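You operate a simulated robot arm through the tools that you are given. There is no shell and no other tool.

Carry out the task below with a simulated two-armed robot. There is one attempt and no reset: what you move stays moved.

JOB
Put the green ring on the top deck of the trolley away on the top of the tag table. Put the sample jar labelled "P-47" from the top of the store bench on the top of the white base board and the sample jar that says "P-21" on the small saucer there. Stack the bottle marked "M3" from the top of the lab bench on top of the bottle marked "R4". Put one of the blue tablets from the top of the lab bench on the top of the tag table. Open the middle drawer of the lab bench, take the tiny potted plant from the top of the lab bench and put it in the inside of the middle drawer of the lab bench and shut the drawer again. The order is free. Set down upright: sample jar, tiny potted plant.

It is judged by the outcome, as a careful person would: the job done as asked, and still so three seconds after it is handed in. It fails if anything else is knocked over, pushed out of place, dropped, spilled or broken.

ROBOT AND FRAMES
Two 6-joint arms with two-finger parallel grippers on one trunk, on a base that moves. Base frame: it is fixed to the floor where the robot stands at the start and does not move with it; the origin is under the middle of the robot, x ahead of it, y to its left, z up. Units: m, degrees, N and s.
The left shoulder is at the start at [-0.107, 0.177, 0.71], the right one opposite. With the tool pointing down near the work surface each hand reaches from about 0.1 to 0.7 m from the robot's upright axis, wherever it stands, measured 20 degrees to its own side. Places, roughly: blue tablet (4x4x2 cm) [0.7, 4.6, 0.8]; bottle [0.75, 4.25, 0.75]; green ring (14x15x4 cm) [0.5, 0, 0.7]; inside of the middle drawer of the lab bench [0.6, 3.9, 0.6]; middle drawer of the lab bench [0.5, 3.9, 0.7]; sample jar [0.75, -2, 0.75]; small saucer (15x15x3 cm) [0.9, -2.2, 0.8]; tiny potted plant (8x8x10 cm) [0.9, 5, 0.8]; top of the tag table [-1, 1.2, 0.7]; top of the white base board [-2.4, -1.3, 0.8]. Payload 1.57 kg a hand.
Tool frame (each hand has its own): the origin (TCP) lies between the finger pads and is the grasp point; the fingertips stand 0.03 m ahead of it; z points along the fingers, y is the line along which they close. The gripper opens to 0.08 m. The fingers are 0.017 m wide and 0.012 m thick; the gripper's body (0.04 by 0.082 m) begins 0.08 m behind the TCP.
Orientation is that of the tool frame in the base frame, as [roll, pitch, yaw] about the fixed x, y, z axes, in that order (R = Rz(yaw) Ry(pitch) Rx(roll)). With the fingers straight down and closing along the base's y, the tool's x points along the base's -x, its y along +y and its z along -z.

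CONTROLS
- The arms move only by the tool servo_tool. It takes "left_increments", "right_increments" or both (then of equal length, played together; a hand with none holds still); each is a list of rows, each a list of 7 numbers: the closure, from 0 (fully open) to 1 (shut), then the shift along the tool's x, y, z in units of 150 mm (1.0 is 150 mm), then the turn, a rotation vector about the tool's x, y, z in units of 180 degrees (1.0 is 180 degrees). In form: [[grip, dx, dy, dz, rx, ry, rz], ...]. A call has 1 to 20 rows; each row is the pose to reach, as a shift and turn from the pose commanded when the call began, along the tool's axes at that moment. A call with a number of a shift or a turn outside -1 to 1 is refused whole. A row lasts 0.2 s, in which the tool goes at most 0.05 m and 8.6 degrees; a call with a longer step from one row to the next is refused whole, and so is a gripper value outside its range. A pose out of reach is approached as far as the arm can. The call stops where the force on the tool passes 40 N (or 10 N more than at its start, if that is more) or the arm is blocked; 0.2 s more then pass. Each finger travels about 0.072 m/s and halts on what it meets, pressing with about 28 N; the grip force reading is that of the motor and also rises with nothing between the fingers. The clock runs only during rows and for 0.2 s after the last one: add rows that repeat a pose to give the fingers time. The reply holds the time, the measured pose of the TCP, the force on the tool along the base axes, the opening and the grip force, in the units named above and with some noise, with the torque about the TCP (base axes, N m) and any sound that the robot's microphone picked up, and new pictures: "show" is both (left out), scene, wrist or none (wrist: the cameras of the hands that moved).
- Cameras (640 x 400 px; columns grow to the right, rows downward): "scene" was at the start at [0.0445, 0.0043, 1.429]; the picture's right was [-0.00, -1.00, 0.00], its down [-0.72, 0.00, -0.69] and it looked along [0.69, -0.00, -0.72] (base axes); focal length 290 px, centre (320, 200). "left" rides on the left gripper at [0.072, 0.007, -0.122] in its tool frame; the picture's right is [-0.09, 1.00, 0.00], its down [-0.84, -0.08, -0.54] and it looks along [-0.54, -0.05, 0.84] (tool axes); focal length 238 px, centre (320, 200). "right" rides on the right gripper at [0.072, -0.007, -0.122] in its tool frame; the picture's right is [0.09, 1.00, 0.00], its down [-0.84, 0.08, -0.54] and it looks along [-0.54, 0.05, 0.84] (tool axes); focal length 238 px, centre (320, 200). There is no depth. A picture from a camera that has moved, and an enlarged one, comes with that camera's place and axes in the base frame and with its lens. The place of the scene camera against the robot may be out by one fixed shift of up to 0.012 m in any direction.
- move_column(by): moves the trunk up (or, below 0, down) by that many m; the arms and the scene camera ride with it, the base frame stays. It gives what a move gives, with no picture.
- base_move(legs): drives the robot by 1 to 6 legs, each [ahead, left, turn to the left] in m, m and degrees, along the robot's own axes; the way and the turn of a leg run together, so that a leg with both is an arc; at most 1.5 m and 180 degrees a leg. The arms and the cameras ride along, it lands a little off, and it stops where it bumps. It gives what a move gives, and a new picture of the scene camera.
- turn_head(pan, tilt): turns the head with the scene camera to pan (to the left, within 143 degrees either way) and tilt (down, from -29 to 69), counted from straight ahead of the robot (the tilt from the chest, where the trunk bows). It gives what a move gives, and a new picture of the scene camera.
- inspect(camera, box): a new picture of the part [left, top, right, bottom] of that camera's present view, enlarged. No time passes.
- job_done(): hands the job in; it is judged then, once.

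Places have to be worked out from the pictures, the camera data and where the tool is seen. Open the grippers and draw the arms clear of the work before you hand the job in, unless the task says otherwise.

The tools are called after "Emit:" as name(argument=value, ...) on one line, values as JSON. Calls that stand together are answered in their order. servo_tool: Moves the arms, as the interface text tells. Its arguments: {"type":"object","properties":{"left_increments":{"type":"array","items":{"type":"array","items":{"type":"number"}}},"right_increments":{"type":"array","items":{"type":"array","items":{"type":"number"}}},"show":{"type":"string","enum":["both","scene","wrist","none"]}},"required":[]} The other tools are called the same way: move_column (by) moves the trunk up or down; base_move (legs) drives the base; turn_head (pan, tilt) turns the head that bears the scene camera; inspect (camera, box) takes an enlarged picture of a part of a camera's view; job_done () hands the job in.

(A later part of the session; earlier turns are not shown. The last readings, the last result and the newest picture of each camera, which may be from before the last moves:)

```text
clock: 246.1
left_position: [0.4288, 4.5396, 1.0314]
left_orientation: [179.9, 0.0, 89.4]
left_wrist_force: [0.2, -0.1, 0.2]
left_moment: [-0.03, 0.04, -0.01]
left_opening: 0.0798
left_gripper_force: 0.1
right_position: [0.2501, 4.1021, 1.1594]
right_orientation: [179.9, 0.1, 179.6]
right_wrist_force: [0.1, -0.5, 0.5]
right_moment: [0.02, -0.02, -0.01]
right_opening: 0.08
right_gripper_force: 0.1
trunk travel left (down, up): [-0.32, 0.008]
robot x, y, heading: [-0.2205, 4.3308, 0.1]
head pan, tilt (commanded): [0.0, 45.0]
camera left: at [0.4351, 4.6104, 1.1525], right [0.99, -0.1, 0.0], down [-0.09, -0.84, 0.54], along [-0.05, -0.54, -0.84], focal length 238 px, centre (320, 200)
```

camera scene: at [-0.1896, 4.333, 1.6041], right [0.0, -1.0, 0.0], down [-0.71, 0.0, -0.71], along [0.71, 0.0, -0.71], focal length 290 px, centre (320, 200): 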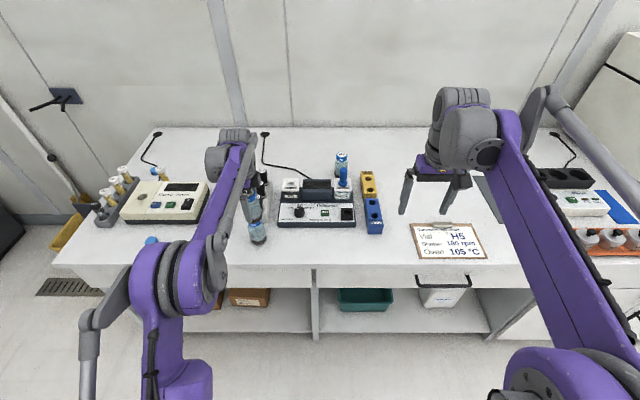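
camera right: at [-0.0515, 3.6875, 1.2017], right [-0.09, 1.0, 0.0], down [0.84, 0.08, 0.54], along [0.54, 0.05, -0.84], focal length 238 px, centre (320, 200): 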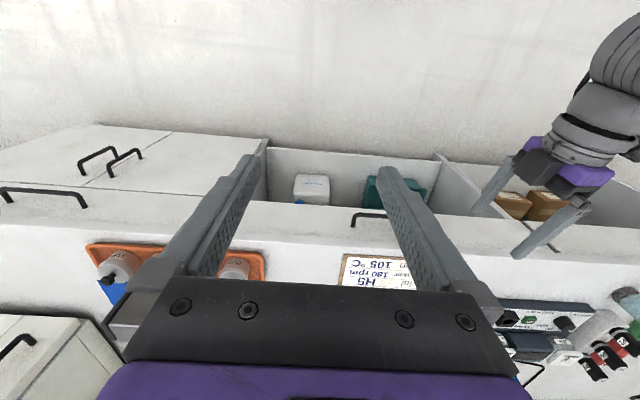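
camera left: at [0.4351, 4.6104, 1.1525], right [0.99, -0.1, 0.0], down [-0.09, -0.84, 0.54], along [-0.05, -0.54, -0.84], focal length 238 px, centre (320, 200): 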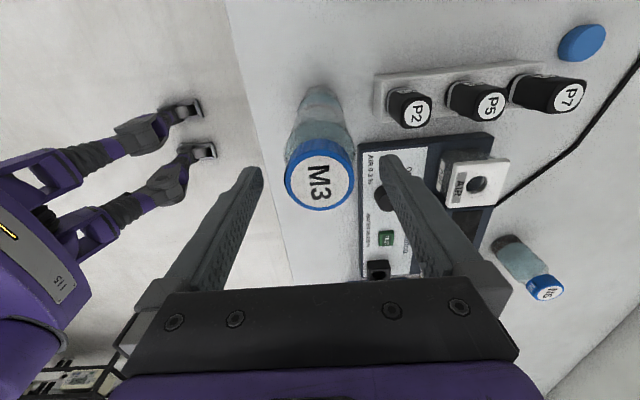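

M3 is clear on all sides. I move the robot 0.16 m to the left, sliding the open fingers off past the bottle.

Emit:
base_move(legs=[[0, 0.16, 0]])

Emit:
inspect(camera="scene", box=[240, 120, 400, 280])

Emit:
inspect(camera="left", box=[0, 0, 640, 400])

```text
clock: 248.2
left_position: [0.429, 4.6965, 1.0306]
left_orientation: [-180.0, -0.1, 89.3]
left_wrist_force: [-0.1, -0.6, 0.3]
left_moment: [0.01, -0.01, 0.02]
left_opening: 0.0799
left_gripper_force: 0.0
right_position: [0.2504, 4.2613, 1.1589]
right_orientation: [-180.0, 0.2, 179.5]
right_wrist_force: [-0.8, 0.6, 0.3]
right_moment: [-0.02, 0.0, 0.0]
right_opening: 0.08
right_gripper_force: 0.0
trunk travel left (down, up): [-0.32, 0.008]
robot x, y, heading: [-0.2245, 4.484, -0.2]
head pan, tilt (commanded): [0.0, 45.0]
camera scene: at [-0.1898, 4.4916, 1.6041], right [0.0, -1.0, 0.0], down [-0.71, 0.0, -0.71], along [0.71, 0.0, -0.71], focal length 290 px, centre (320, 200)
```

scene: 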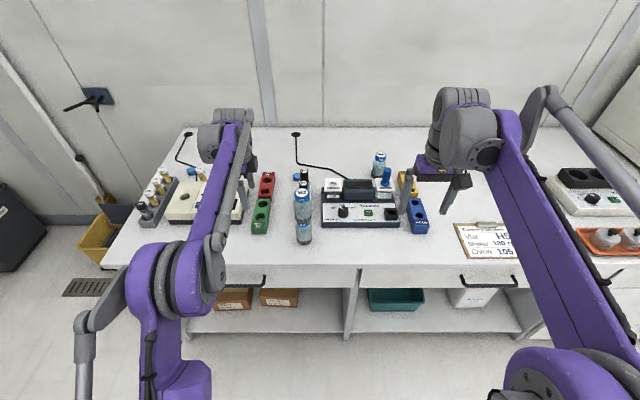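

```text
2.50 times, centred on (320, 200) of scene
camera zoom: at [-0.1898, 4.4916, 1.6041], right [0.0, -1.0, 0.0], down [-0.71, 0.0, -0.71], along [0.71, 0.0, -0.71], focal length 725 px, centre (320, 200)
```

zoom: 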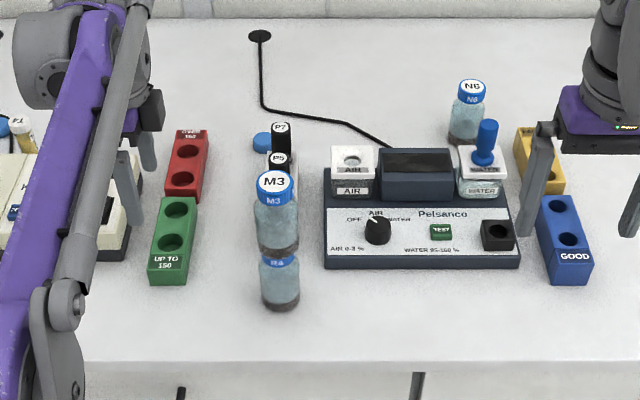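

```text
1.00 times, centred on (320, 200) of left (not enlarged: the box is as wide or as high as the picture)
camera zoom: at [0.4354, 4.768, 1.1524], right [0.99, -0.1, 0.0], down [-0.09, -0.84, 0.54], along [-0.06, -0.54, -0.84], focal length 238 px, centre (320, 200)
```

zoom: 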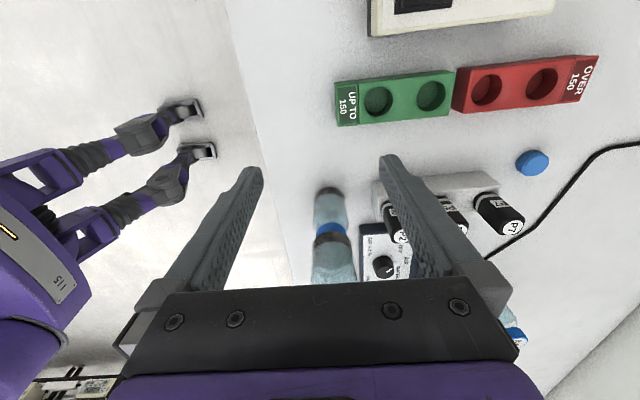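

The stack stands straight. Next the blue tablet at the front-left: I move the robot left so the left hand comes over it.

Emit:
base_move(legs=[[0, 0.2, 0]])

Emit:
inspect(camera="left", box=[0, 0, 640, 400])

```text
clock: 250.6
left_position: [0.427, 4.9002, 1.0315]
left_orientation: [180.0, -0.1, 89.4]
left_wrist_force: [0.1, 0.0, -0.4]
left_moment: [-0.01, -0.02, 0.0]
left_opening: 0.08
left_gripper_force: 0.0
right_position: [0.251, 4.4638, 1.1587]
right_orientation: [180.0, 0.1, 179.6]
right_wrist_force: [-0.2, 1.3, 0.7]
right_moment: [0.0, -0.01, 0.01]
right_opening: 0.0798
right_gripper_force: 0.0
trunk travel left (down, up): [-0.32, 0.008]
robot x, y, heading: [-0.223, 4.6931, -0.1]
head pan, tilt (commanded): [0.0, 45.0]
camera scene: at [-0.1899, 4.6935, 1.6041], right [0.0, -1.0, 0.0], down [-0.71, 0.0, -0.71], along [0.71, 0.0, -0.71], focal length 290 px, centre (320, 200)
```

scene: 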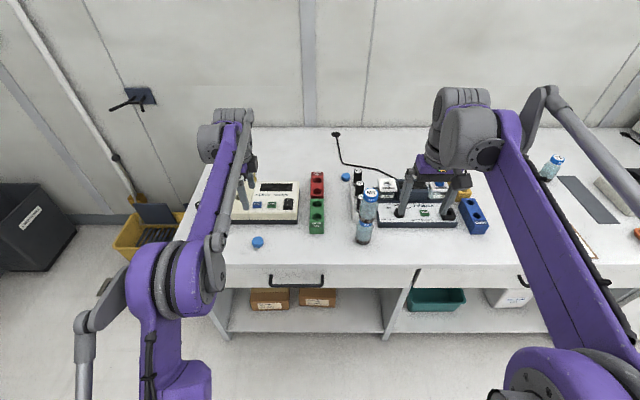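

```text
1.00 times, centred on (320, 200) of left (not enlarged: the box is as wide or as high as the picture)
camera zoom: at [0.4348, 4.9708, 1.1524], right [0.99, -0.1, 0.0], down [-0.09, -0.84, 0.54], along [-0.05, -0.54, -0.84], focal length 238 px, centre (320, 200)
```

zoom: 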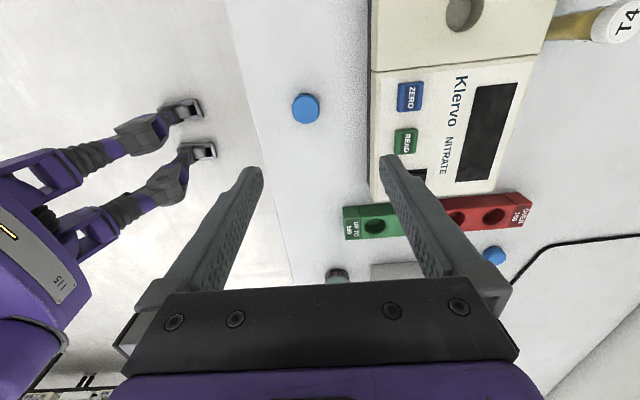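

The tablet is at about (0.409, 4.903). I move over it with the fingers opened to 6 cm and descend to z ≈ 0.88 for a check.

Emit:
servo_tool(left_increments=[[0.2, 0.017, -0.12, 0.1, 0, 0, 0], [0.25, 0.017, -0.12, 0.35, 0, 0, 0], [0.25, 0.017, -0.12, 0.6, 0, 0, 0], [0.25, 0.017, -0.12, 0.85, 0, 0, 0], [0.25, 0.017, -0.12, 1.0, 0, 0, 0], [0.25, 0.017, -0.12, 1.0, 0, 0, 0]], show="wrist")

```text
clock: 252.0
left_position: [0.4084, 4.9028, 0.8809]
left_orientation: [-180.0, 0.0, 89.4]
left_wrist_force: [-0.3, 0.3, 0.3]
left_moment: [0.01, 0.02, 0.0]
left_opening: 0.0601
left_gripper_force: 0.1
right_position: [0.2511, 4.4639, 1.1596]
right_orientation: [-180.0, 0.1, 179.6]
right_wrist_force: [-0.2, 0.3, 0.1]
right_moment: [-0.01, -0.01, 0.0]
right_opening: 0.08
right_gripper_force: 0.1
trunk travel left (down, up): [-0.32, 0.008]
robot x, y, heading: [-0.224, 4.6892, 0.1]
head pan, tilt (commanded): [0.0, 45.0]
camera left: at [0.4164, 4.9739, 1.002], right [0.99, -0.1, 0.0], down [-0.09, -0.84, 0.54], along [-0.05, -0.54, -0.84], focal length 238 px, centre (320, 200)
```

left: 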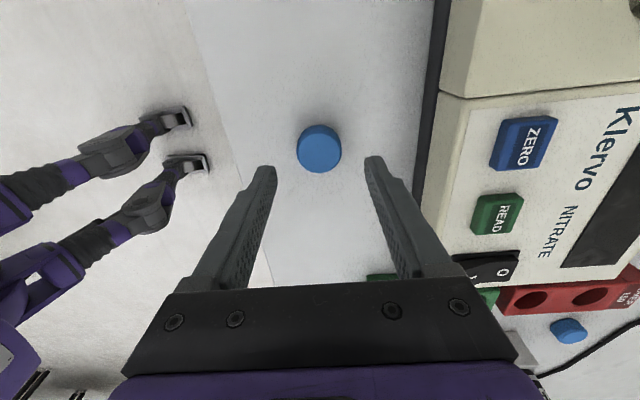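

Centred on the tablet. I descend to TCP z ≈ 0.836 and close on it.

Emit:
servo_tool(left_increments=[[0.25, -0.012, 0, 0.12, 0, 0, 0], [0.25, -0.012, 0, 0.22, 0, 0, 0], [0.25, -0.012, 0, 0.27, 0, 0, 0], [0.25, -0.012, 0, 0.29, 0, 0, 0], [0.25, -0.012, 0, 0.3, 0, 0, 0]], show="wrist")

```text
clock: 253.2
left_position: [0.4086, 4.9001, 0.835]
left_orientation: [-180.0, -0.1, 89.5]
left_wrist_force: [0.5, 0.5, -0.6]
left_moment: [0.0, 0.02, 0.0]
left_opening: 0.0603
left_gripper_force: 0.1
right_position: [0.2504, 4.4644, 1.1577]
right_orientation: [-180.0, 0.0, 179.6]
right_wrist_force: [0.2, -0.9, -0.3]
right_moment: [0.05, 0.01, -0.02]
right_opening: 0.08
right_gripper_force: 0.0
trunk travel left (down, up): [-0.32, 0.008]
robot x, y, heading: [-0.2293, 4.6904, 0.1]
head pan, tilt (commanded): [0.0, 45.0]
camera left: at [0.4167, 4.9722, 0.9571], right [0.99, -0.1, 0.0], down [-0.09, -0.84, 0.54], along [-0.05, -0.54, -0.84], focal length 238 px, centre (320, 200)
```

left: 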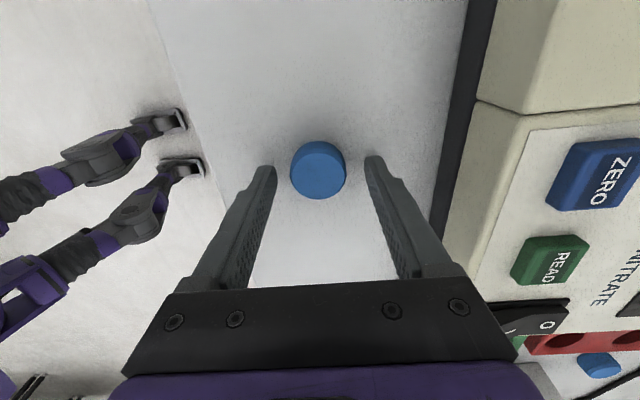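

The tablet is between the fingertips. I lower 2 mm more, close, and lift slightly.

Emit:
servo_tool(left_increments=[[0.25, 0, 0, 0.015, 0, 0, 0], [0.5, 0, 0, 0.015, 0, 0, 0], [0.75, 0, 0, 0.015, 0, 0, 0], [0.75, 0, 0, 0.015, 0, 0, 0], [0.75, 0, 0, 0.015, 0, 0, 0], [0.75, 0, 0, -0.05, 0, 0, 0], [0.75, 0, 0, -0.15, 0, 0, 0], [0.75, 0, 0, -0.3, 0, 0, 0], [0.75, 0, 0, -0.3, 0, 0, 0]], show="wrist")

```text
clock: 255.2
left_position: [0.4105, 4.9003, 0.8814]
left_orientation: [180.0, 0.0, 89.4]
left_wrist_force: [0.8, -0.2, 0.1]
left_moment: [0.04, 0.01, 0.01]
left_opening: 0.0356
left_gripper_force: 28.6
right_position: [0.2501, 4.4629, 1.158]
right_orientation: [180.0, 0.2, 179.6]
right_wrist_force: [-0.2, 0.0, -0.3]
right_moment: [0.01, 0.02, -0.02]
right_opening: 0.0798
right_gripper_force: 0.1
trunk travel left (down, up): [-0.32, 0.008]
robot x, y, heading: [-0.2231, 4.6899, 0.1]
head pan, tilt (commanded): [0.0, 45.0]
camera left: at [0.4175, 4.9719, 1.0032], right [0.99, -0.1, 0.0], down [-0.09, -0.84, 0.54], along [-0.06, -0.54, -0.84], focal length 238 px, centre (320, 200)
```

left: 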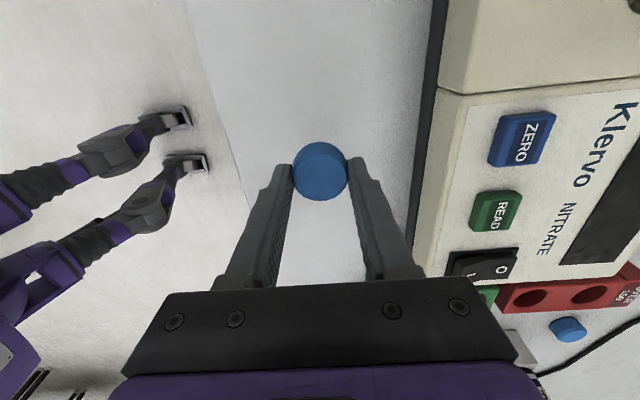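

The tablet is held. I lift it to z ≈ 1.03 and then back off well clear of the bottle stack, turn and drive down the aisle to the tag table's right-hand side.

Emit:
servo_tool(left_increments=[[0.75, 0, 0, -0.2, 0, 0, 0], [0.75, 0, 0, -0.45, 0, 0, 0], [0.75, 0, 0, -0.7, 0, 0, 0], [0.75, 0, 0, -0.95, 0, 0, 0], [0.75, 0, 0, -0.95, 0, 0, 0]], show="none")

Emit:
base_move(legs=[[-0.25, 0, 0], [0, 0, -90], [0.2, 0.18, 0]])

Emit:
turn_head(pan=0, tilt=25)

```text
clock: 256.4
left_position: [0.41, 4.899, 1.0246]
left_orientation: [-180.0, -0.1, 89.3]
left_wrist_force: [-0.8, 0.3, 0.2]
left_moment: [-0.03, 0.0, 0.0]
left_opening: 0.036
left_gripper_force: 28.2
right_position: [0.2515, 4.4634, 1.1593]
right_orientation: [-180.0, 0.1, 179.6]
right_wrist_force: [0.5, 0.4, 0.4]
right_moment: [0.03, -0.02, -0.02]
right_opening: 0.0802
right_gripper_force: 0.1
trunk travel left (down, up): [-0.32, 0.008]
robot x, y, heading: [-0.2267, 4.6891, 0.1]
head pan, tilt (commanded): [0.0, 45.0]
```

```text
clock: 263.8
left_position: [-0.0865, 3.8524, 1.0245]
left_orientation: [-180.0, 0.1, -0.8]
left_wrist_force: [-0.4, 0.0, 0.5]
left_moment: [0.02, 0.0, -0.06]
left_opening: 0.0357
left_gripper_force: 27.9
right_position: [-0.5217, 4.0144, 1.158]
right_orientation: [180.0, 0.0, 89.2]
right_wrist_force: [0.0, 0.0, -0.2]
right_moment: [-0.01, 0.02, 0.02]
right_opening: 0.0799
right_gripper_force: 0.0
trunk travel left (down, up): [-0.32, 0.008]
robot x, y, heading: [-0.2941, 4.4864, -90.2]
head pan, tilt (commanded): [0.0, 45.0]
camera scene: at [-0.2982, 4.4541, 1.604], right [-1.0, 0.0, 0.0], down [0.0, 0.71, -0.71], along [0.0, -0.71, -0.71], focal length 290 px, centre (320, 200)
```

scene: 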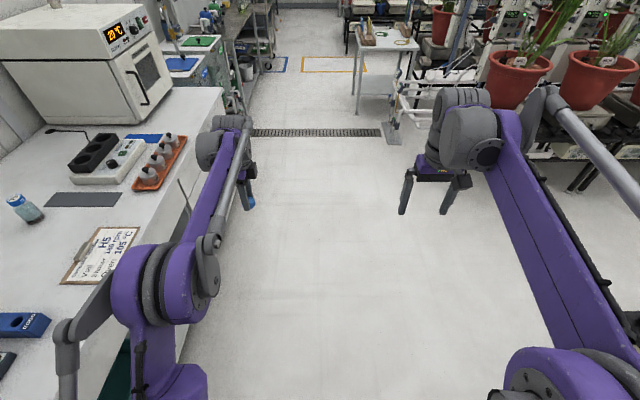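

```text
clock: 264.6
left_position: [-0.0878, 3.8529, 1.0239]
left_orientation: [180.0, 0.0, -0.8]
left_wrist_force: [0.4, -0.8, 0.2]
left_moment: [0.0, 0.0, 0.04]
left_opening: 0.0357
left_gripper_force: 27.6
right_position: [-0.5208, 4.0127, 1.1594]
right_orientation: [-179.9, 0.1, 89.3]
right_wrist_force: [0.3, -0.1, 0.6]
right_moment: [0.0, -0.03, -0.01]
right_opening: 0.0804
right_gripper_force: 0.1
trunk travel left (down, up): [-0.32, 0.008]
robot x, y, heading: [-0.293, 4.4849, -90.3]
head pan, tilt (commanded): [0.0, 25.0]
camera scene: at [-0.2982, 4.443, 1.6347], right [-1.0, 0.0, 0.0], down [0.0, 0.42, -0.91], along [0.0, -0.91, -0.42], focal length 290 px, centre (320, 200)
```

scene: 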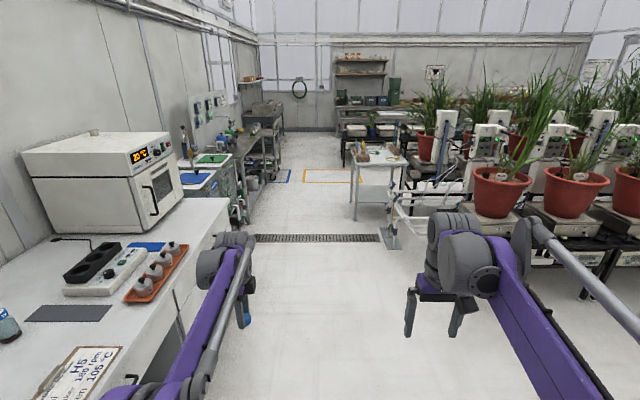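

The aisle ahead is clear. I drive down to y ≈ 1.53 and turn right to face the tag table from its right side.

Emit:
base_move(legs=[[1.4, 0, 0], [1.4, -0.02, 0], [0.15, 0, 0], [0, 0, -90]])

Emit:
turn_head(pan=0, tilt=50)

Emit:
inspect(camera="left", box=[0, 0, 640, 400])

```text
clock: 283.0
left_position: [-0.9552, 1.3182, 1.023]
left_orientation: [-180.0, 0.0, -90.8]
left_wrist_force: [-1.1, -0.4, -0.2]
left_moment: [0.0, 0.0, 0.0]
left_opening: 0.0354
left_gripper_force: 28.0
right_position: [-0.793, 1.7551, 1.1589]
right_orientation: [-179.9, 0.0, -0.8]
right_wrist_force: [0.3, -0.4, -0.8]
right_moment: [-0.01, 0.02, 0.01]
right_opening: 0.0801
right_gripper_force: 0.0
trunk travel left (down, up): [-0.32, 0.008]
robot x, y, heading: [-0.3233, 1.5276, 179.5]
head pan, tilt (commanded): [0.0, 25.0]
camera scene: at [-0.371, 1.5306, 1.6347], right [0.0, 1.0, 0.0], down [0.42, 0.0, -0.91], along [-0.91, 0.0, -0.42], focal length 290 px, centre (320, 200)
```

scene: 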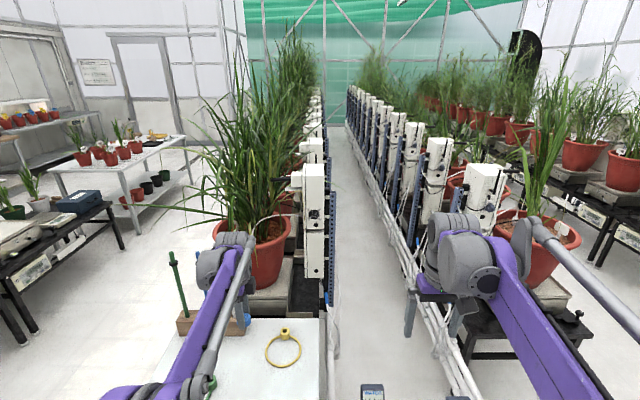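

```text
clock: 283.9
left_position: [-0.9551, 1.3186, 1.0238]
left_orientation: [-180.0, 0.0, -90.8]
left_wrist_force: [0.1, -0.1, 0.0]
left_moment: [-0.01, 0.0, 0.0]
left_opening: 0.0353
left_gripper_force: 28.4
right_position: [-0.7933, 1.7547, 1.1592]
right_orientation: [180.0, 0.1, -0.7]
right_wrist_force: [-0.6, 1.2, -0.6]
right_moment: [0.01, 0.02, -0.02]
right_opening: 0.08
right_gripper_force: 0.1
trunk travel left (down, up): [-0.32, 0.008]
robot x, y, heading: [-0.3193, 1.5259, 179.8]
head pan, tilt (commanded): [0.0, 50.0]
camera scene: at [-0.3559, 1.5305, 1.5973], right [0.0, 1.0, 0.0], down [0.77, 0.0, -0.64], along [-0.64, 0.0, -0.77], focal length 290 px, centre (320, 200)
```

scene: 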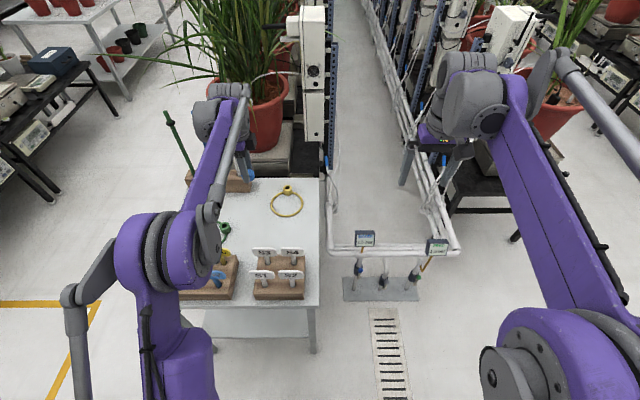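

```text
1.00 times, centred on (320, 200) of left (not enlarged: the box is as wide or as high as the picture)
camera zoom: at [-0.9627, 1.2462, 1.1454], right [-0.99, 0.11, 0.0], down [0.09, 0.84, 0.54], along [0.06, 0.54, -0.84], focal length 238 px, centre (320, 200)
```

zoom: 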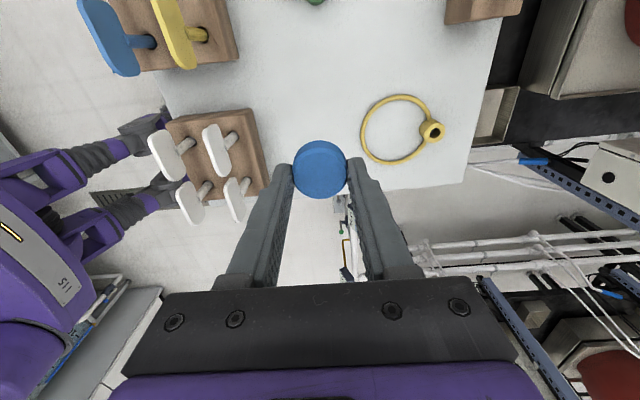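

The spot beneath the hand, (-0.955, 1.319), is free: 10 cm from the white rack, 7 cm from the yellow ring, 12 cm from the green ring. I lower the tablet.

Emit:
servo_tool(left_increments=[[0.75, 0, 0, 0.15, 0, 0, 0], [0.75, 0, 0, 0.4, 0, 0, 0], [0.75, 0, 0, 0.65, 0, 0, 0], [0.75, 0, 0, 0.9, 0, 0, 0], [0.75, 0, 0, 1.0, 0, 0, 0], [0.75, 0, 0, 1.0, 0, 0, 0]])

```text
clock: 285.3
left_position: [-0.9556, 1.3173, 0.8729]
left_orientation: [-180.0, 0.0, -90.8]
left_wrist_force: [-0.5, -0.6, -0.6]
left_moment: [0.01, 0.01, -0.03]
left_opening: 0.0353
left_gripper_force: 28.2
right_position: [-0.7935, 1.7546, 1.1581]
right_orientation: [180.0, 0.2, -0.8]
right_wrist_force: [0.5, 0.5, -1.0]
right_moment: [0.02, -0.04, -0.01]
right_opening: 0.0797
right_gripper_force: 0.2
trunk travel left (down, up): [-0.32, 0.008]
robot x, y, heading: [-0.3175, 1.5296, 179.8]
head pan, tilt (commanded): [0.0, 50.0]
camera scene: at [-0.3558, 1.5305, 1.5973], right [0.0, 1.0, 0.0], down [0.77, 0.0, -0.64], along [-0.64, 0.0, -0.77], focal length 290 px, centre (320, 200)
camera left: at [-0.963, 1.2463, 0.9953], right [-0.99, 0.11, 0.0], down [0.09, 0.84, 0.54], along [0.06, 0.54, -0.84], focal length 238 px, centre (320, 200)
```

scene: 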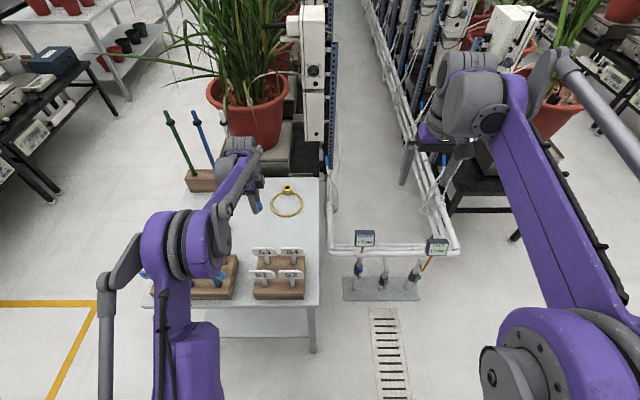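
left: 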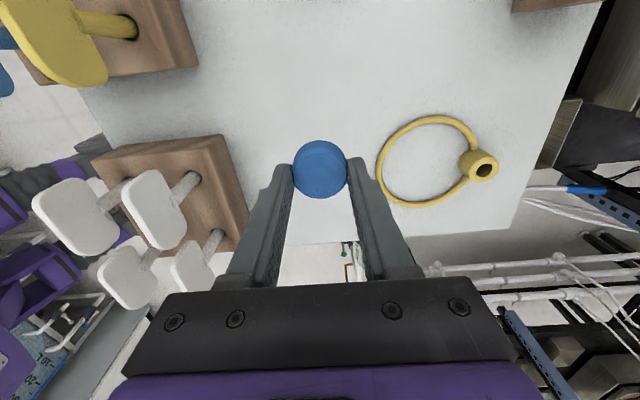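

Clear on all sides. I continue down to TCP z ≈ 0.757.

Emit:
servo_tool(left_increments=[[0.75, 0, 0, 0.2, 0, 0, 0], [0.75, 0, 0, 0.42, 0, 0, 0], [0.75, 0, 0, 0.62, 0, 0, 0], [0.75, 0, 0, 0.74, 0, 0, 0], [0.75, 0, 0, 0.78, 0, 0, 0], [0.75, 0, 0, 0.78, 0, 0, 0]], show="wrist")

Emit:
servo_tool(left_increments=[[0.75, 0, 0, 0.013, 0, 0, 0], [0.75, 0, 0, 0.027, 0, 0, 0], [0.75, 0, 0, 0.04, 0, 0, 0]], show="none")

```text
clock: 286.7
left_position: [-0.955, 1.3194, 0.7564]
left_orientation: [-179.9, 0.0, -90.8]
left_wrist_force: [0.7, 0.5, 0.5]
left_moment: [0.0, 0.01, 0.01]
left_opening: 0.0355
left_gripper_force: 28.1
right_position: [-0.7934, 1.7555, 1.1596]
right_orientation: [-180.0, 0.2, -0.7]
right_wrist_force: [0.4, 0.5, 0.5]
right_moment: [-0.03, -0.03, -0.01]
right_opening: 0.08
right_gripper_force: 0.0
trunk travel left (down, up): [-0.32, 0.008]
robot x, y, heading: [-0.3159, 1.5266, 179.7]
head pan, tilt (commanded): [0.0, 50.0]
camera left: at [-0.9628, 1.2458, 0.8777], right [-0.99, 0.11, 0.0], down [0.09, 0.84, 0.54], along [0.06, 0.54, -0.84], focal length 238 px, centre (320, 200)
```

left: 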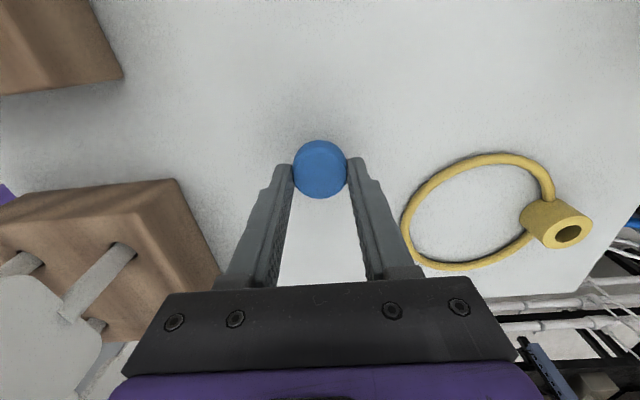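

```text
clock: 287.5
left_position: [-0.9548, 1.318, 0.7505]
left_orientation: [180.0, 0.0, -90.8]
left_wrist_force: [-0.5, 0.3, -0.1]
left_moment: [-0.01, 0.01, 0.0]
left_opening: 0.0355
left_gripper_force: 28.1
right_position: [-0.7932, 1.7547, 1.1583]
right_orientation: [-180.0, 0.2, -0.7]
right_wrist_force: [0.8, -0.6, 0.0]
right_moment: [0.02, 0.0, 0.0]
right_opening: 0.08
right_gripper_force: 0.1
trunk travel left (down, up): [-0.32, 0.008]
robot x, y, heading: [-0.3164, 1.5275, 179.9]
head pan, tilt (commanded): [0.0, 50.0]
```

No contact yet at 0.7505; I continue in small steps.

Emit:
servo_tool(left_increments=[[0.75, 0, 0, 0.01, 0, 0, 0], [0.75, 0, 0, 0.02, 0, 0, 0], [0.75, 0, 0, 0.03, 0, 0, 0]], show="none")

```text
clock: 288.3
left_position: [-0.9561, 1.318, 0.7465]
left_orientation: [180.0, 0.1, -90.9]
left_wrist_force: [0.1, 0.6, -0.3]
left_moment: [0.01, -0.03, 0.01]
left_opening: 0.0352
left_gripper_force: 28.2
right_position: [-0.7935, 1.7542, 1.1586]
right_orientation: [180.0, 0.2, -0.7]
right_wrist_force: [0.7, -0.7, 0.3]
right_moment: [0.01, -0.02, -0.01]
right_opening: 0.0801
right_gripper_force: 0.1
trunk travel left (down, up): [-0.32, 0.008]
robot x, y, heading: [-0.3184, 1.5262, 179.8]
head pan, tilt (commanded): [0.0, 50.0]
```

Still free; three more 1.3 mm steps.

Emit:
servo_tool(left_increments=[[0.75, 0, 0, 0.009, 0, 0, 0], [0.75, 0, 0, 0.018, 0, 0, 0], [0.75, 0, 0, 0.027, 0, 0, 0]], show="none")

Emit:
inspect(camera="left", box=[240, 100, 400, 240])

```text
clock: 289.1
left_position: [-0.9553, 1.318, 0.743]
left_orientation: [180.0, 0.0, -90.9]
left_wrist_force: [0.2, -0.7, -0.8]
left_moment: [-0.02, 0.0, -0.02]
left_opening: 0.035
left_gripper_force: 27.6
right_position: [-0.7929, 1.7538, 1.16]
right_orientation: [180.0, 0.2, -0.6]
right_wrist_force: [-0.8, -0.2, -0.1]
right_moment: [0.0, 0.03, 0.0]
right_opening: 0.0801
right_gripper_force: 0.1
trunk travel left (down, up): [-0.32, 0.008]
robot x, y, heading: [-0.3161, 1.5237, 179.7]
head pan, tilt (commanded): [0.0, 50.0]
```

```text
2.86 times, centred on (320, 170) of left
camera zoom: at [-0.9632, 1.2462, 0.8636], right [-0.99, 0.11, 0.0], down [0.09, 0.84, 0.54], along [0.06, 0.54, -0.84], focal length 681 px, centre (320, 286)
```

zoom: 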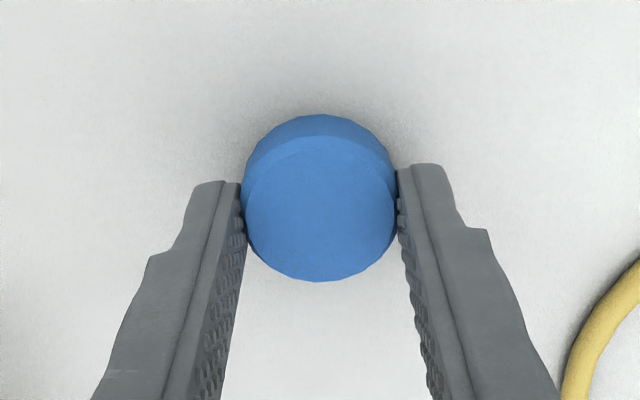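

The shadow shows it is very close. Two more 1 mm steps.

Emit:
servo_tool(left_increments=[[0.75, 0, 0, 0.008, 0, 0, 0], [0.75, 0, 0, 0.016, 0, 0, 0]], show="none")

```text
clock: 289.7
left_position: [-0.9538, 1.3177, 0.7408]
left_orientation: [-179.9, 0.0, -90.9]
left_wrist_force: [-0.3, 0.1, -0.6]
left_moment: [0.0, 0.01, 0.0]
left_opening: 0.0353
left_gripper_force: 28.2
right_position: [-0.7924, 1.7534, 1.1587]
right_orientation: [-180.0, 0.1, -0.7]
right_wrist_force: [0.2, -0.6, -0.2]
right_moment: [0.03, -0.02, -0.01]
right_opening: 0.0798
right_gripper_force: 0.1
trunk travel left (down, up): [-0.32, 0.008]
robot x, y, heading: [-0.3165, 1.5238, 179.6]
head pan, tilt (commanded): [0.0, 50.0]
```

Emit:
servo_tool(left_increments=[[0.75, 0, 0, 0.008, 0, 0, 0], [0.75, 0, 0, 0.016, 0, 0, 0], [0.75, 0, 0, 0.024, 0, 0, 0]], show="none")

```text
clock: 290.5
left_position: [-0.9541, 1.3178, 0.737]
left_orientation: [179.9, 0.0, -90.9]
left_wrist_force: [0.1, 0.4, -0.6]
left_moment: [0.0, -0.01, 0.0]
left_opening: 0.0354
left_gripper_force: 28.1
right_position: [-0.7936, 1.7541, 1.1585]
right_orientation: [180.0, 0.1, -0.8]
right_wrist_force: [-0.3, 0.0, -0.1]
right_moment: [-0.02, -0.04, 0.01]
right_opening: 0.0799
right_gripper_force: 0.0
trunk travel left (down, up): [-0.32, 0.008]
robot x, y, heading: [-0.3152, 1.5246, 179.8]
head pan, tilt (commanded): [0.0, 50.0]
```

Still no contact force at 0.737; I go on millimetre by millimetre.

Emit:
servo_tool(left_increments=[[0.75, 0, 0, 0.008, 0, 0, 0], [0.75, 0, 0, 0.016, 0, 0, 0], [0.75, 0, 0, 0.024, 0, 0, 0]], show="none")

```text
clock: 291.3
left_position: [-0.9554, 1.3183, 0.7361]
left_orientation: [179.8, -0.2, -91.0]
left_wrist_force: [-3.3, -0.4, 31.2]
left_moment: [-0.03, 0.18, -0.02]
left_opening: 0.0354
left_gripper_force: 27.7
right_position: [-0.7913, 1.7541, 1.1602]
right_orientation: [179.9, 0.2, -0.7]
right_wrist_force: [0.7, 0.5, -0.5]
right_moment: [0.01, -0.03, -0.03]
right_opening: 0.0799
right_gripper_force: 0.1
trunk travel left (down, up): [-0.32, 0.008]
robot x, y, heading: [-0.3186, 1.5246, 179.8]
head pan, tilt (commanded): [0.0, 50.0]
```

Contact at TCP z 0.736. I ease up 2 mm, open, and lift away.

Emit:
servo_tool(left_increments=[[0.75, 0, 0, -0.012, 0, 0, 0], [0.5, 0, 0, -0.014, 0, 0, 0], [0.3, 0, 0, -0.014, 0, 0, 0], [0.2, 0, 0, -0.014, 0, 0, 0], [0.2, 0, 0, -0.014, 0, 0, 0], [0.2, 0, 0, -0.1, 0, 0, 0], [0.2, 0, 0, -0.3, 0, 0, 0], [0.2, 0, 0, -0.6, 0, 0, 0], [0.2, 0, 0, -0.9, 0, 0, 0], [0.2, 0, 0, -1.0, 0, 0, 0], [0.2, 0, 0, -1.0, 0, 0, 0]], show="wrist")

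Emit:
servo_tool(left_increments=[[0.1, 0, 0, -0.3, 0, 0, 0], [0.0, 0, 0, -0.6, 0, 0, 0], [0.0, 0, 0, -0.9, 0, 0, 0], [0.0, 0, 0, -0.9, 0, 0, 0]])

```text
clock: 293.7
left_position: [-0.9539, 1.3197, 0.8844]
left_orientation: [-180.0, -0.1, -90.8]
left_wrist_force: [-0.4, 0.3, -0.3]
left_moment: [0.01, 0.0, 0.04]
left_opening: 0.0639
left_gripper_force: 0.2
right_position: [-0.7936, 1.7543, 1.1593]
right_orientation: [-180.0, 0.2, -0.7]
right_wrist_force: [-0.3, -0.1, 0.0]
right_moment: [-0.02, 0.01, -0.02]
right_opening: 0.0802
right_gripper_force: 0.0
trunk travel left (down, up): [-0.32, 0.008]
robot x, y, heading: [-0.3181, 1.5254, 179.8]
head pan, tilt (commanded): [0.0, 50.0]
camera left: at [-0.9627, 1.2464, 1.0044], right [-0.99, 0.11, 0.0], down [0.09, 0.84, 0.54], along [0.06, 0.54, -0.84], focal length 238 px, centre (320, 200)
```

left: 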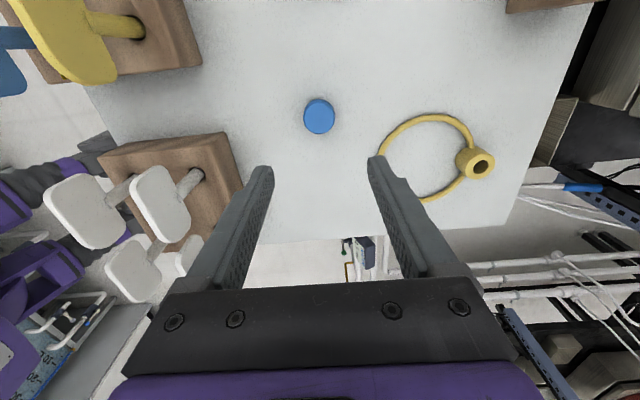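

```text
clock: 294.7
left_position: [-0.9543, 1.3181, 1.0183]
left_orientation: [-180.0, 0.0, -90.8]
left_wrist_force: [0.1, 0.6, -0.2]
left_moment: [-0.01, -0.03, -0.01]
left_opening: 0.08
left_gripper_force: 0.1
right_position: [-0.7928, 1.7538, 1.1582]
right_orientation: [-180.0, 0.0, -0.7]
right_wrist_force: [-0.2, 0.7, -0.1]
right_moment: [0.02, -0.02, 0.02]
right_opening: 0.0798
right_gripper_force: 0.0
trunk travel left (down, up): [-0.32, 0.008]
robot x, y, heading: [-0.3181, 1.5269, 179.7]
head pan, tilt (commanded): [0.0, 50.0]
camera scene: at [-0.3561, 1.5304, 1.5972], right [0.0, 1.0, 0.0], down [0.77, 0.0, -0.64], along [-0.64, 0.0, -0.77], focal length 290 px, centre (320, 200)
camera left: at [-0.9624, 1.2461, 1.1398], right [-0.99, 0.11, 0.0], down [0.09, 0.84, 0.54], along [0.06, 0.54, -0.84], focal length 238 px, centre (320, 200)
```

scene: 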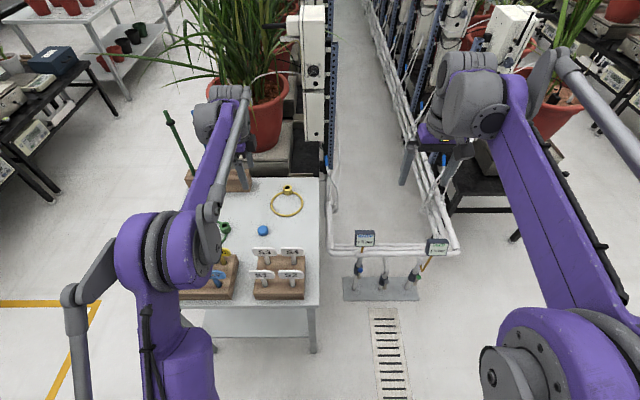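
left: 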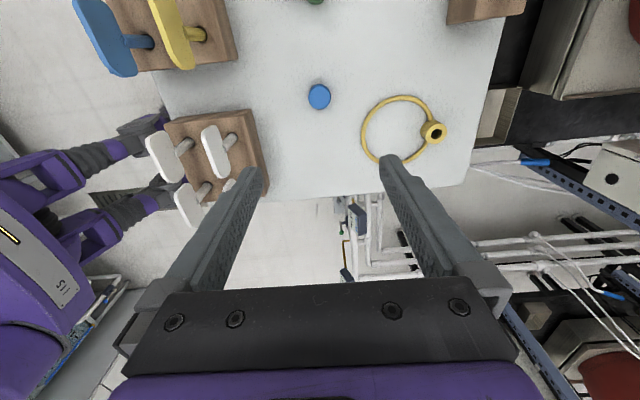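

The tablet lies on the tag table beside the rings. Next I head to the store bench on the other side: turn to face -y and drive down the aisle, past the trolley.

Emit:
base_move(legs=[[0, 0, 90], [1.4, 0, 0], [0.7, 0, 0]])

Emit:
turn_head(pan=0, tilt=30)

Emit:
turn_head(pan=50, tilt=30)

```text
clock: 309.0
left_position: [-0.0888, -1.2019, 1.0188]
left_orientation: [-180.0, 0.0, 0.1]
left_wrist_force: [-0.2, -0.9, -0.5]
left_moment: [0.01, -0.02, 0.0]
left_opening: 0.0801
left_gripper_force: 0.0
right_position: [-0.5258, -1.047, 1.1584]
right_orientation: [180.0, 0.1, 90.1]
right_wrist_force: [-0.6, -0.8, 0.1]
right_moment: [0.01, -0.02, 0.0]
right_opening: 0.0799
right_gripper_force: 0.1
trunk travel left (down, up): [-0.32, 0.008]
robot x, y, heading: [-0.3038, -0.57, -89.2]
head pan, tilt (commanded): [0.0, 50.0]
camera scene: at [-0.3071, -0.5985, 1.5971], right [-1.0, -0.01, 0.0], down [-0.01, 0.77, -0.64], along [0.01, -0.64, -0.77], focal length 290 px, centre (320, 200)
```

scene: 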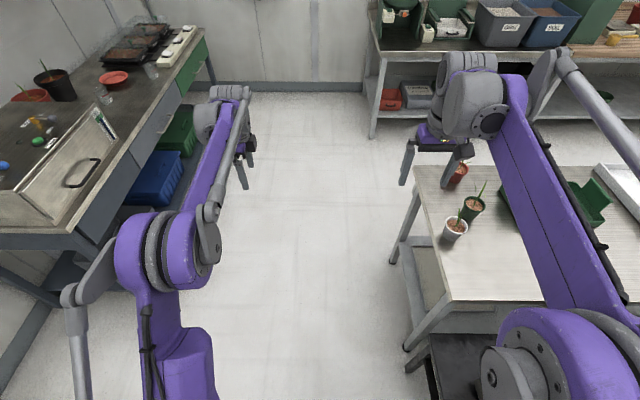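

```text
clock: 309.8
left_position: [-0.0885, -1.2018, 1.0197]
left_orientation: [180.0, -0.1, -0.1]
left_wrist_force: [-0.1, 0.3, -0.3]
left_moment: [-0.01, 0.0, 0.0]
left_opening: 0.0802
left_gripper_force: 0.0
right_position: [-0.5266, -1.0472, 1.1577]
right_orientation: [180.0, 0.1, 90.0]
right_wrist_force: [-0.3, -0.7, 0.0]
right_moment: [0.01, 0.02, 0.02]
right_opening: 0.0797
right_gripper_force: 0.1
trunk travel left (down, up): [-0.32, 0.008]
robot x, y, heading: [-0.3058, -0.57, -89.3]
head pan, tilt (commanded): [0.0, 30.0]
camera scene: at [-0.307, -0.6122, 1.6267], right [-1.0, -0.01, 0.0], down [0.0, 0.5, -0.87], along [0.01, -0.87, -0.5], focal length 290 px, centre (320, 200)
```

scene: 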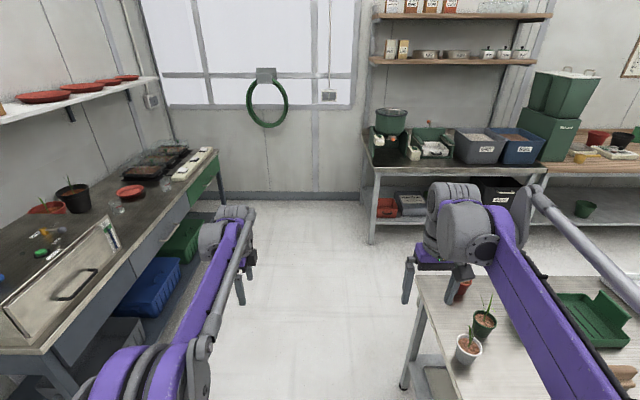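

```text
clock: 311.0
left_position: [-0.0879, -1.2013, 1.0182]
left_orientation: [-179.9, 0.0, -0.1]
left_wrist_force: [0.2, 0.6, -0.6]
left_moment: [-0.02, 0.02, -0.02]
left_opening: 0.0804
left_gripper_force: 0.0
right_position: [-0.5264, -1.0456, 1.1594]
right_orientation: [-179.9, 0.1, 90.1]
right_wrist_force: [0.0, -0.1, -1.0]
right_moment: [-0.02, -0.01, 0.0]
right_opening: 0.08
right_gripper_force: 0.0
trunk travel left (down, up): [-0.32, 0.008]
robot x, y, heading: [-0.3059, -0.569, -89.3]
head pan, tilt (commanded): [50.0, 30.0]
camera scene: at [-0.2381, -0.5792, 1.6268], right [-0.64, -0.77, 0.0], down [-0.39, 0.32, -0.87], along [0.67, -0.55, -0.5], focal length 290 px, centre (320, 200)
```

scene: 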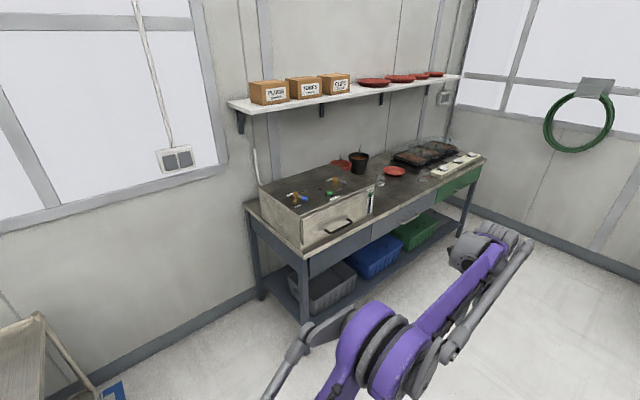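

The store bench front is at x ≈ 0.57. I pass the potting table on its far side, keep to the middle, and then turn to face the store bench at y ≈ -2.

Emit:
base_move(legs=[[0.2, 0.2, 0], [1.2, 0, 0], [0, -0.17, 0], [0, 0, 89.3]])

Emit:
turn_head(pan=0, tilt=40)

```text
clock: 324.5
left_position: [0.3759, -1.7854, 1.0191]
left_orientation: [-179.9, 0.1, 87.4]
left_wrist_force: [0.2, -1.0, -0.4]
left_moment: [-0.01, 0.0, 0.01]
left_opening: 0.0798
left_gripper_force: 0.1
right_position: [0.2012, -2.2168, 1.1587]
right_orientation: [-180.0, 0.2, 177.5]
right_wrist_force: [0.0, -0.2, -0.5]
right_moment: [-0.03, 0.03, 0.0]
right_opening: 0.0802
right_gripper_force: 0.0
trunk travel left (down, up): [-0.32, 0.008]
robot x, y, heading: [-0.2652, -1.9723, -1.9]
head pan, tilt (commanded): [50.0, 30.0]
camera scene: at [-0.2512, -1.9007, 1.6268], right [0.74, -0.67, 0.0], down [-0.33, -0.37, -0.87], along [0.58, 0.64, -0.5], focal length 290 px, centre (320, 200)
```

scene: 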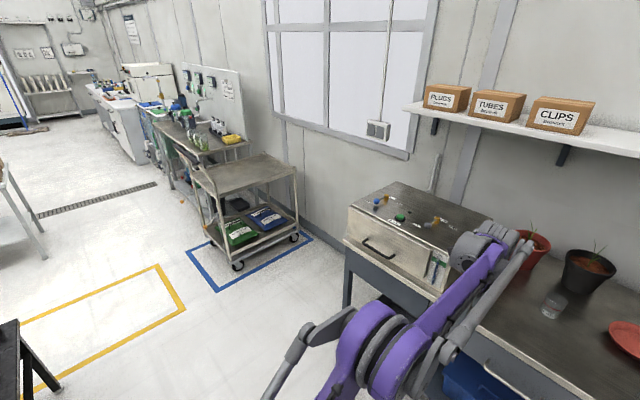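

```text
clock: 325.7
left_position: [0.3758, -1.7859, 1.0189]
left_orientation: [-179.9, 0.0, 87.4]
left_wrist_force: [1.1, 0.1, -0.4]
left_moment: [-0.02, 0.01, -0.01]
left_opening: 0.0802
left_gripper_force: 0.0
right_position: [0.2027, -2.2159, 1.1584]
right_orientation: [-179.9, 0.1, 177.5]
right_wrist_force: [-0.3, -0.6, 1.0]
right_moment: [0.03, 0.0, 0.01]
right_opening: 0.0801
right_gripper_force: 0.1
trunk travel left (down, up): [-0.32, 0.008]
robot x, y, heading: [-0.2644, -1.9738, -1.9]
head pan, tilt (commanded): [0.0, 40.0]
camera scene: at [-0.2267, -1.9708, 1.6114], right [-0.03, -1.0, 0.0], down [-0.64, 0.02, -0.77], along [0.77, -0.03, -0.64], focal length 290 px, centre (320, 200)
```

scene: 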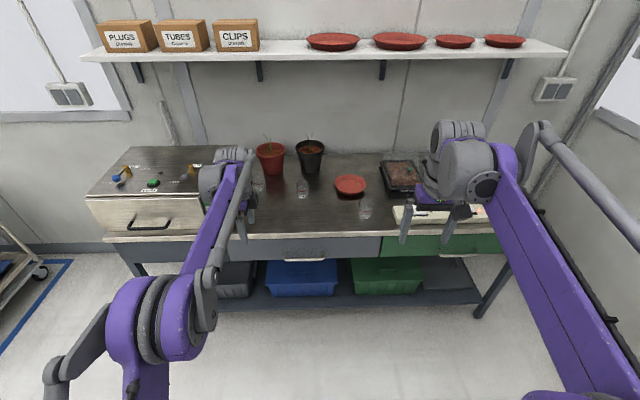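

I see the red small saucer and several clear jars on the store bench. I zoom to read the labels.

Emit:
inspect(camera="scene", box=[230, 130, 400, 240])

Emit:
inspect(camera="scene", box=[330, 160, 410, 230])

Emit:
inspect(camera="scene", box=[240, 150, 320, 220])

Emit:
inspect(camera="left", box=[0, 0, 640, 400])

Emit:
inspect(camera="right", box=[0, 0, 640, 400])

```text
3.64 times, centred on (315, 185) of scene
camera zoom: at [-0.2267, -1.9708, 1.6114], right [-0.03, -1.0, 0.0], down [-0.64, 0.02, -0.77], along [0.77, -0.03, -0.64], focal length 1054 px, centre (338, 254)
```

zoom: 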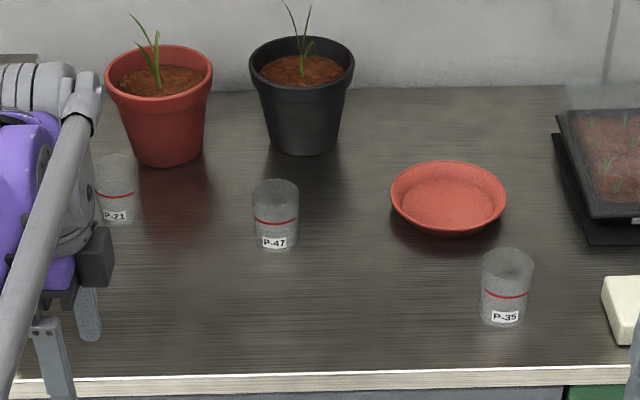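

```text
5.71 times, centred on (370, 195) of scene
camera zoom: at [-0.2267, -1.9708, 1.6114], right [-0.03, -1.0, 0.0], down [-0.64, 0.02, -0.77], along [0.77, -0.03, -0.64], focal length 1657 px, centre (34, 229)
```

zoom: 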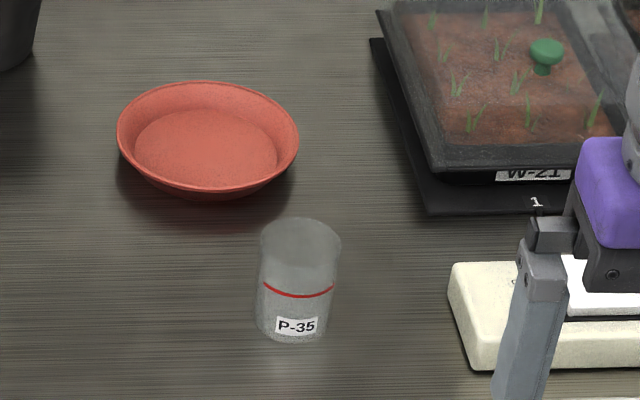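

```text
5.71 times, centred on (280, 185) of scene
camera zoom: at [-0.2267, -1.9708, 1.6114], right [-0.03, -1.0, 0.0], down [-0.64, 0.02, -0.77], along [0.77, -0.03, -0.64], focal length 1657 px, centre (549, 286)
```

zoom: 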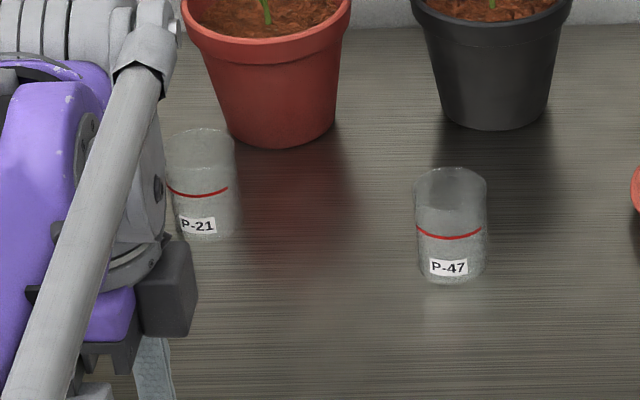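

```text
1.00 times, centred on (320, 200) of left (not enlarged: the box is as wide or as high as the picture)
camera zoom: at [0.3859, -1.7153, 1.1395], right [0.99, -0.14, 0.0], down [-0.12, -0.83, 0.54], along [-0.07, -0.54, -0.84], focal length 238 px, centre (320, 200)
```

zoom: 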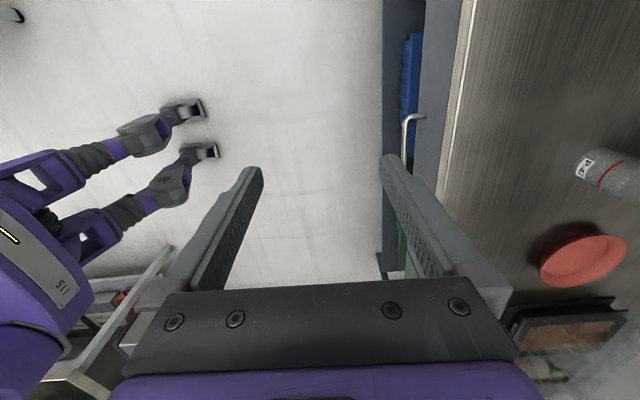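

```text
1.00 times, centred on (320, 200) of right (not enlarged: the box is as wide or as high as the picture)
camera zoom: at [0.1294, -2.2201, 1.282], right [-0.05, 1.0, 0.0], down [0.84, 0.04, 0.54], along [0.54, 0.03, -0.84], focal length 238 px, centre (320, 200)
```

zoom: 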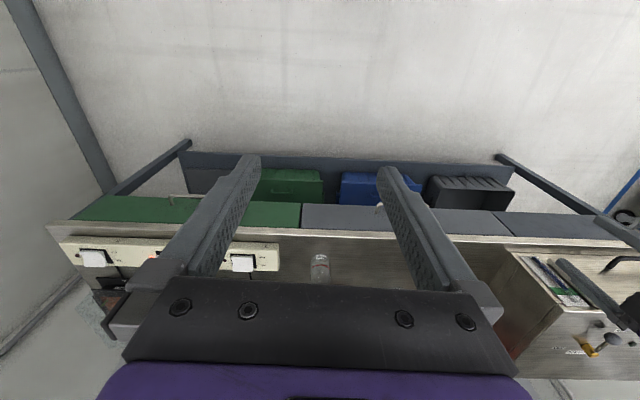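

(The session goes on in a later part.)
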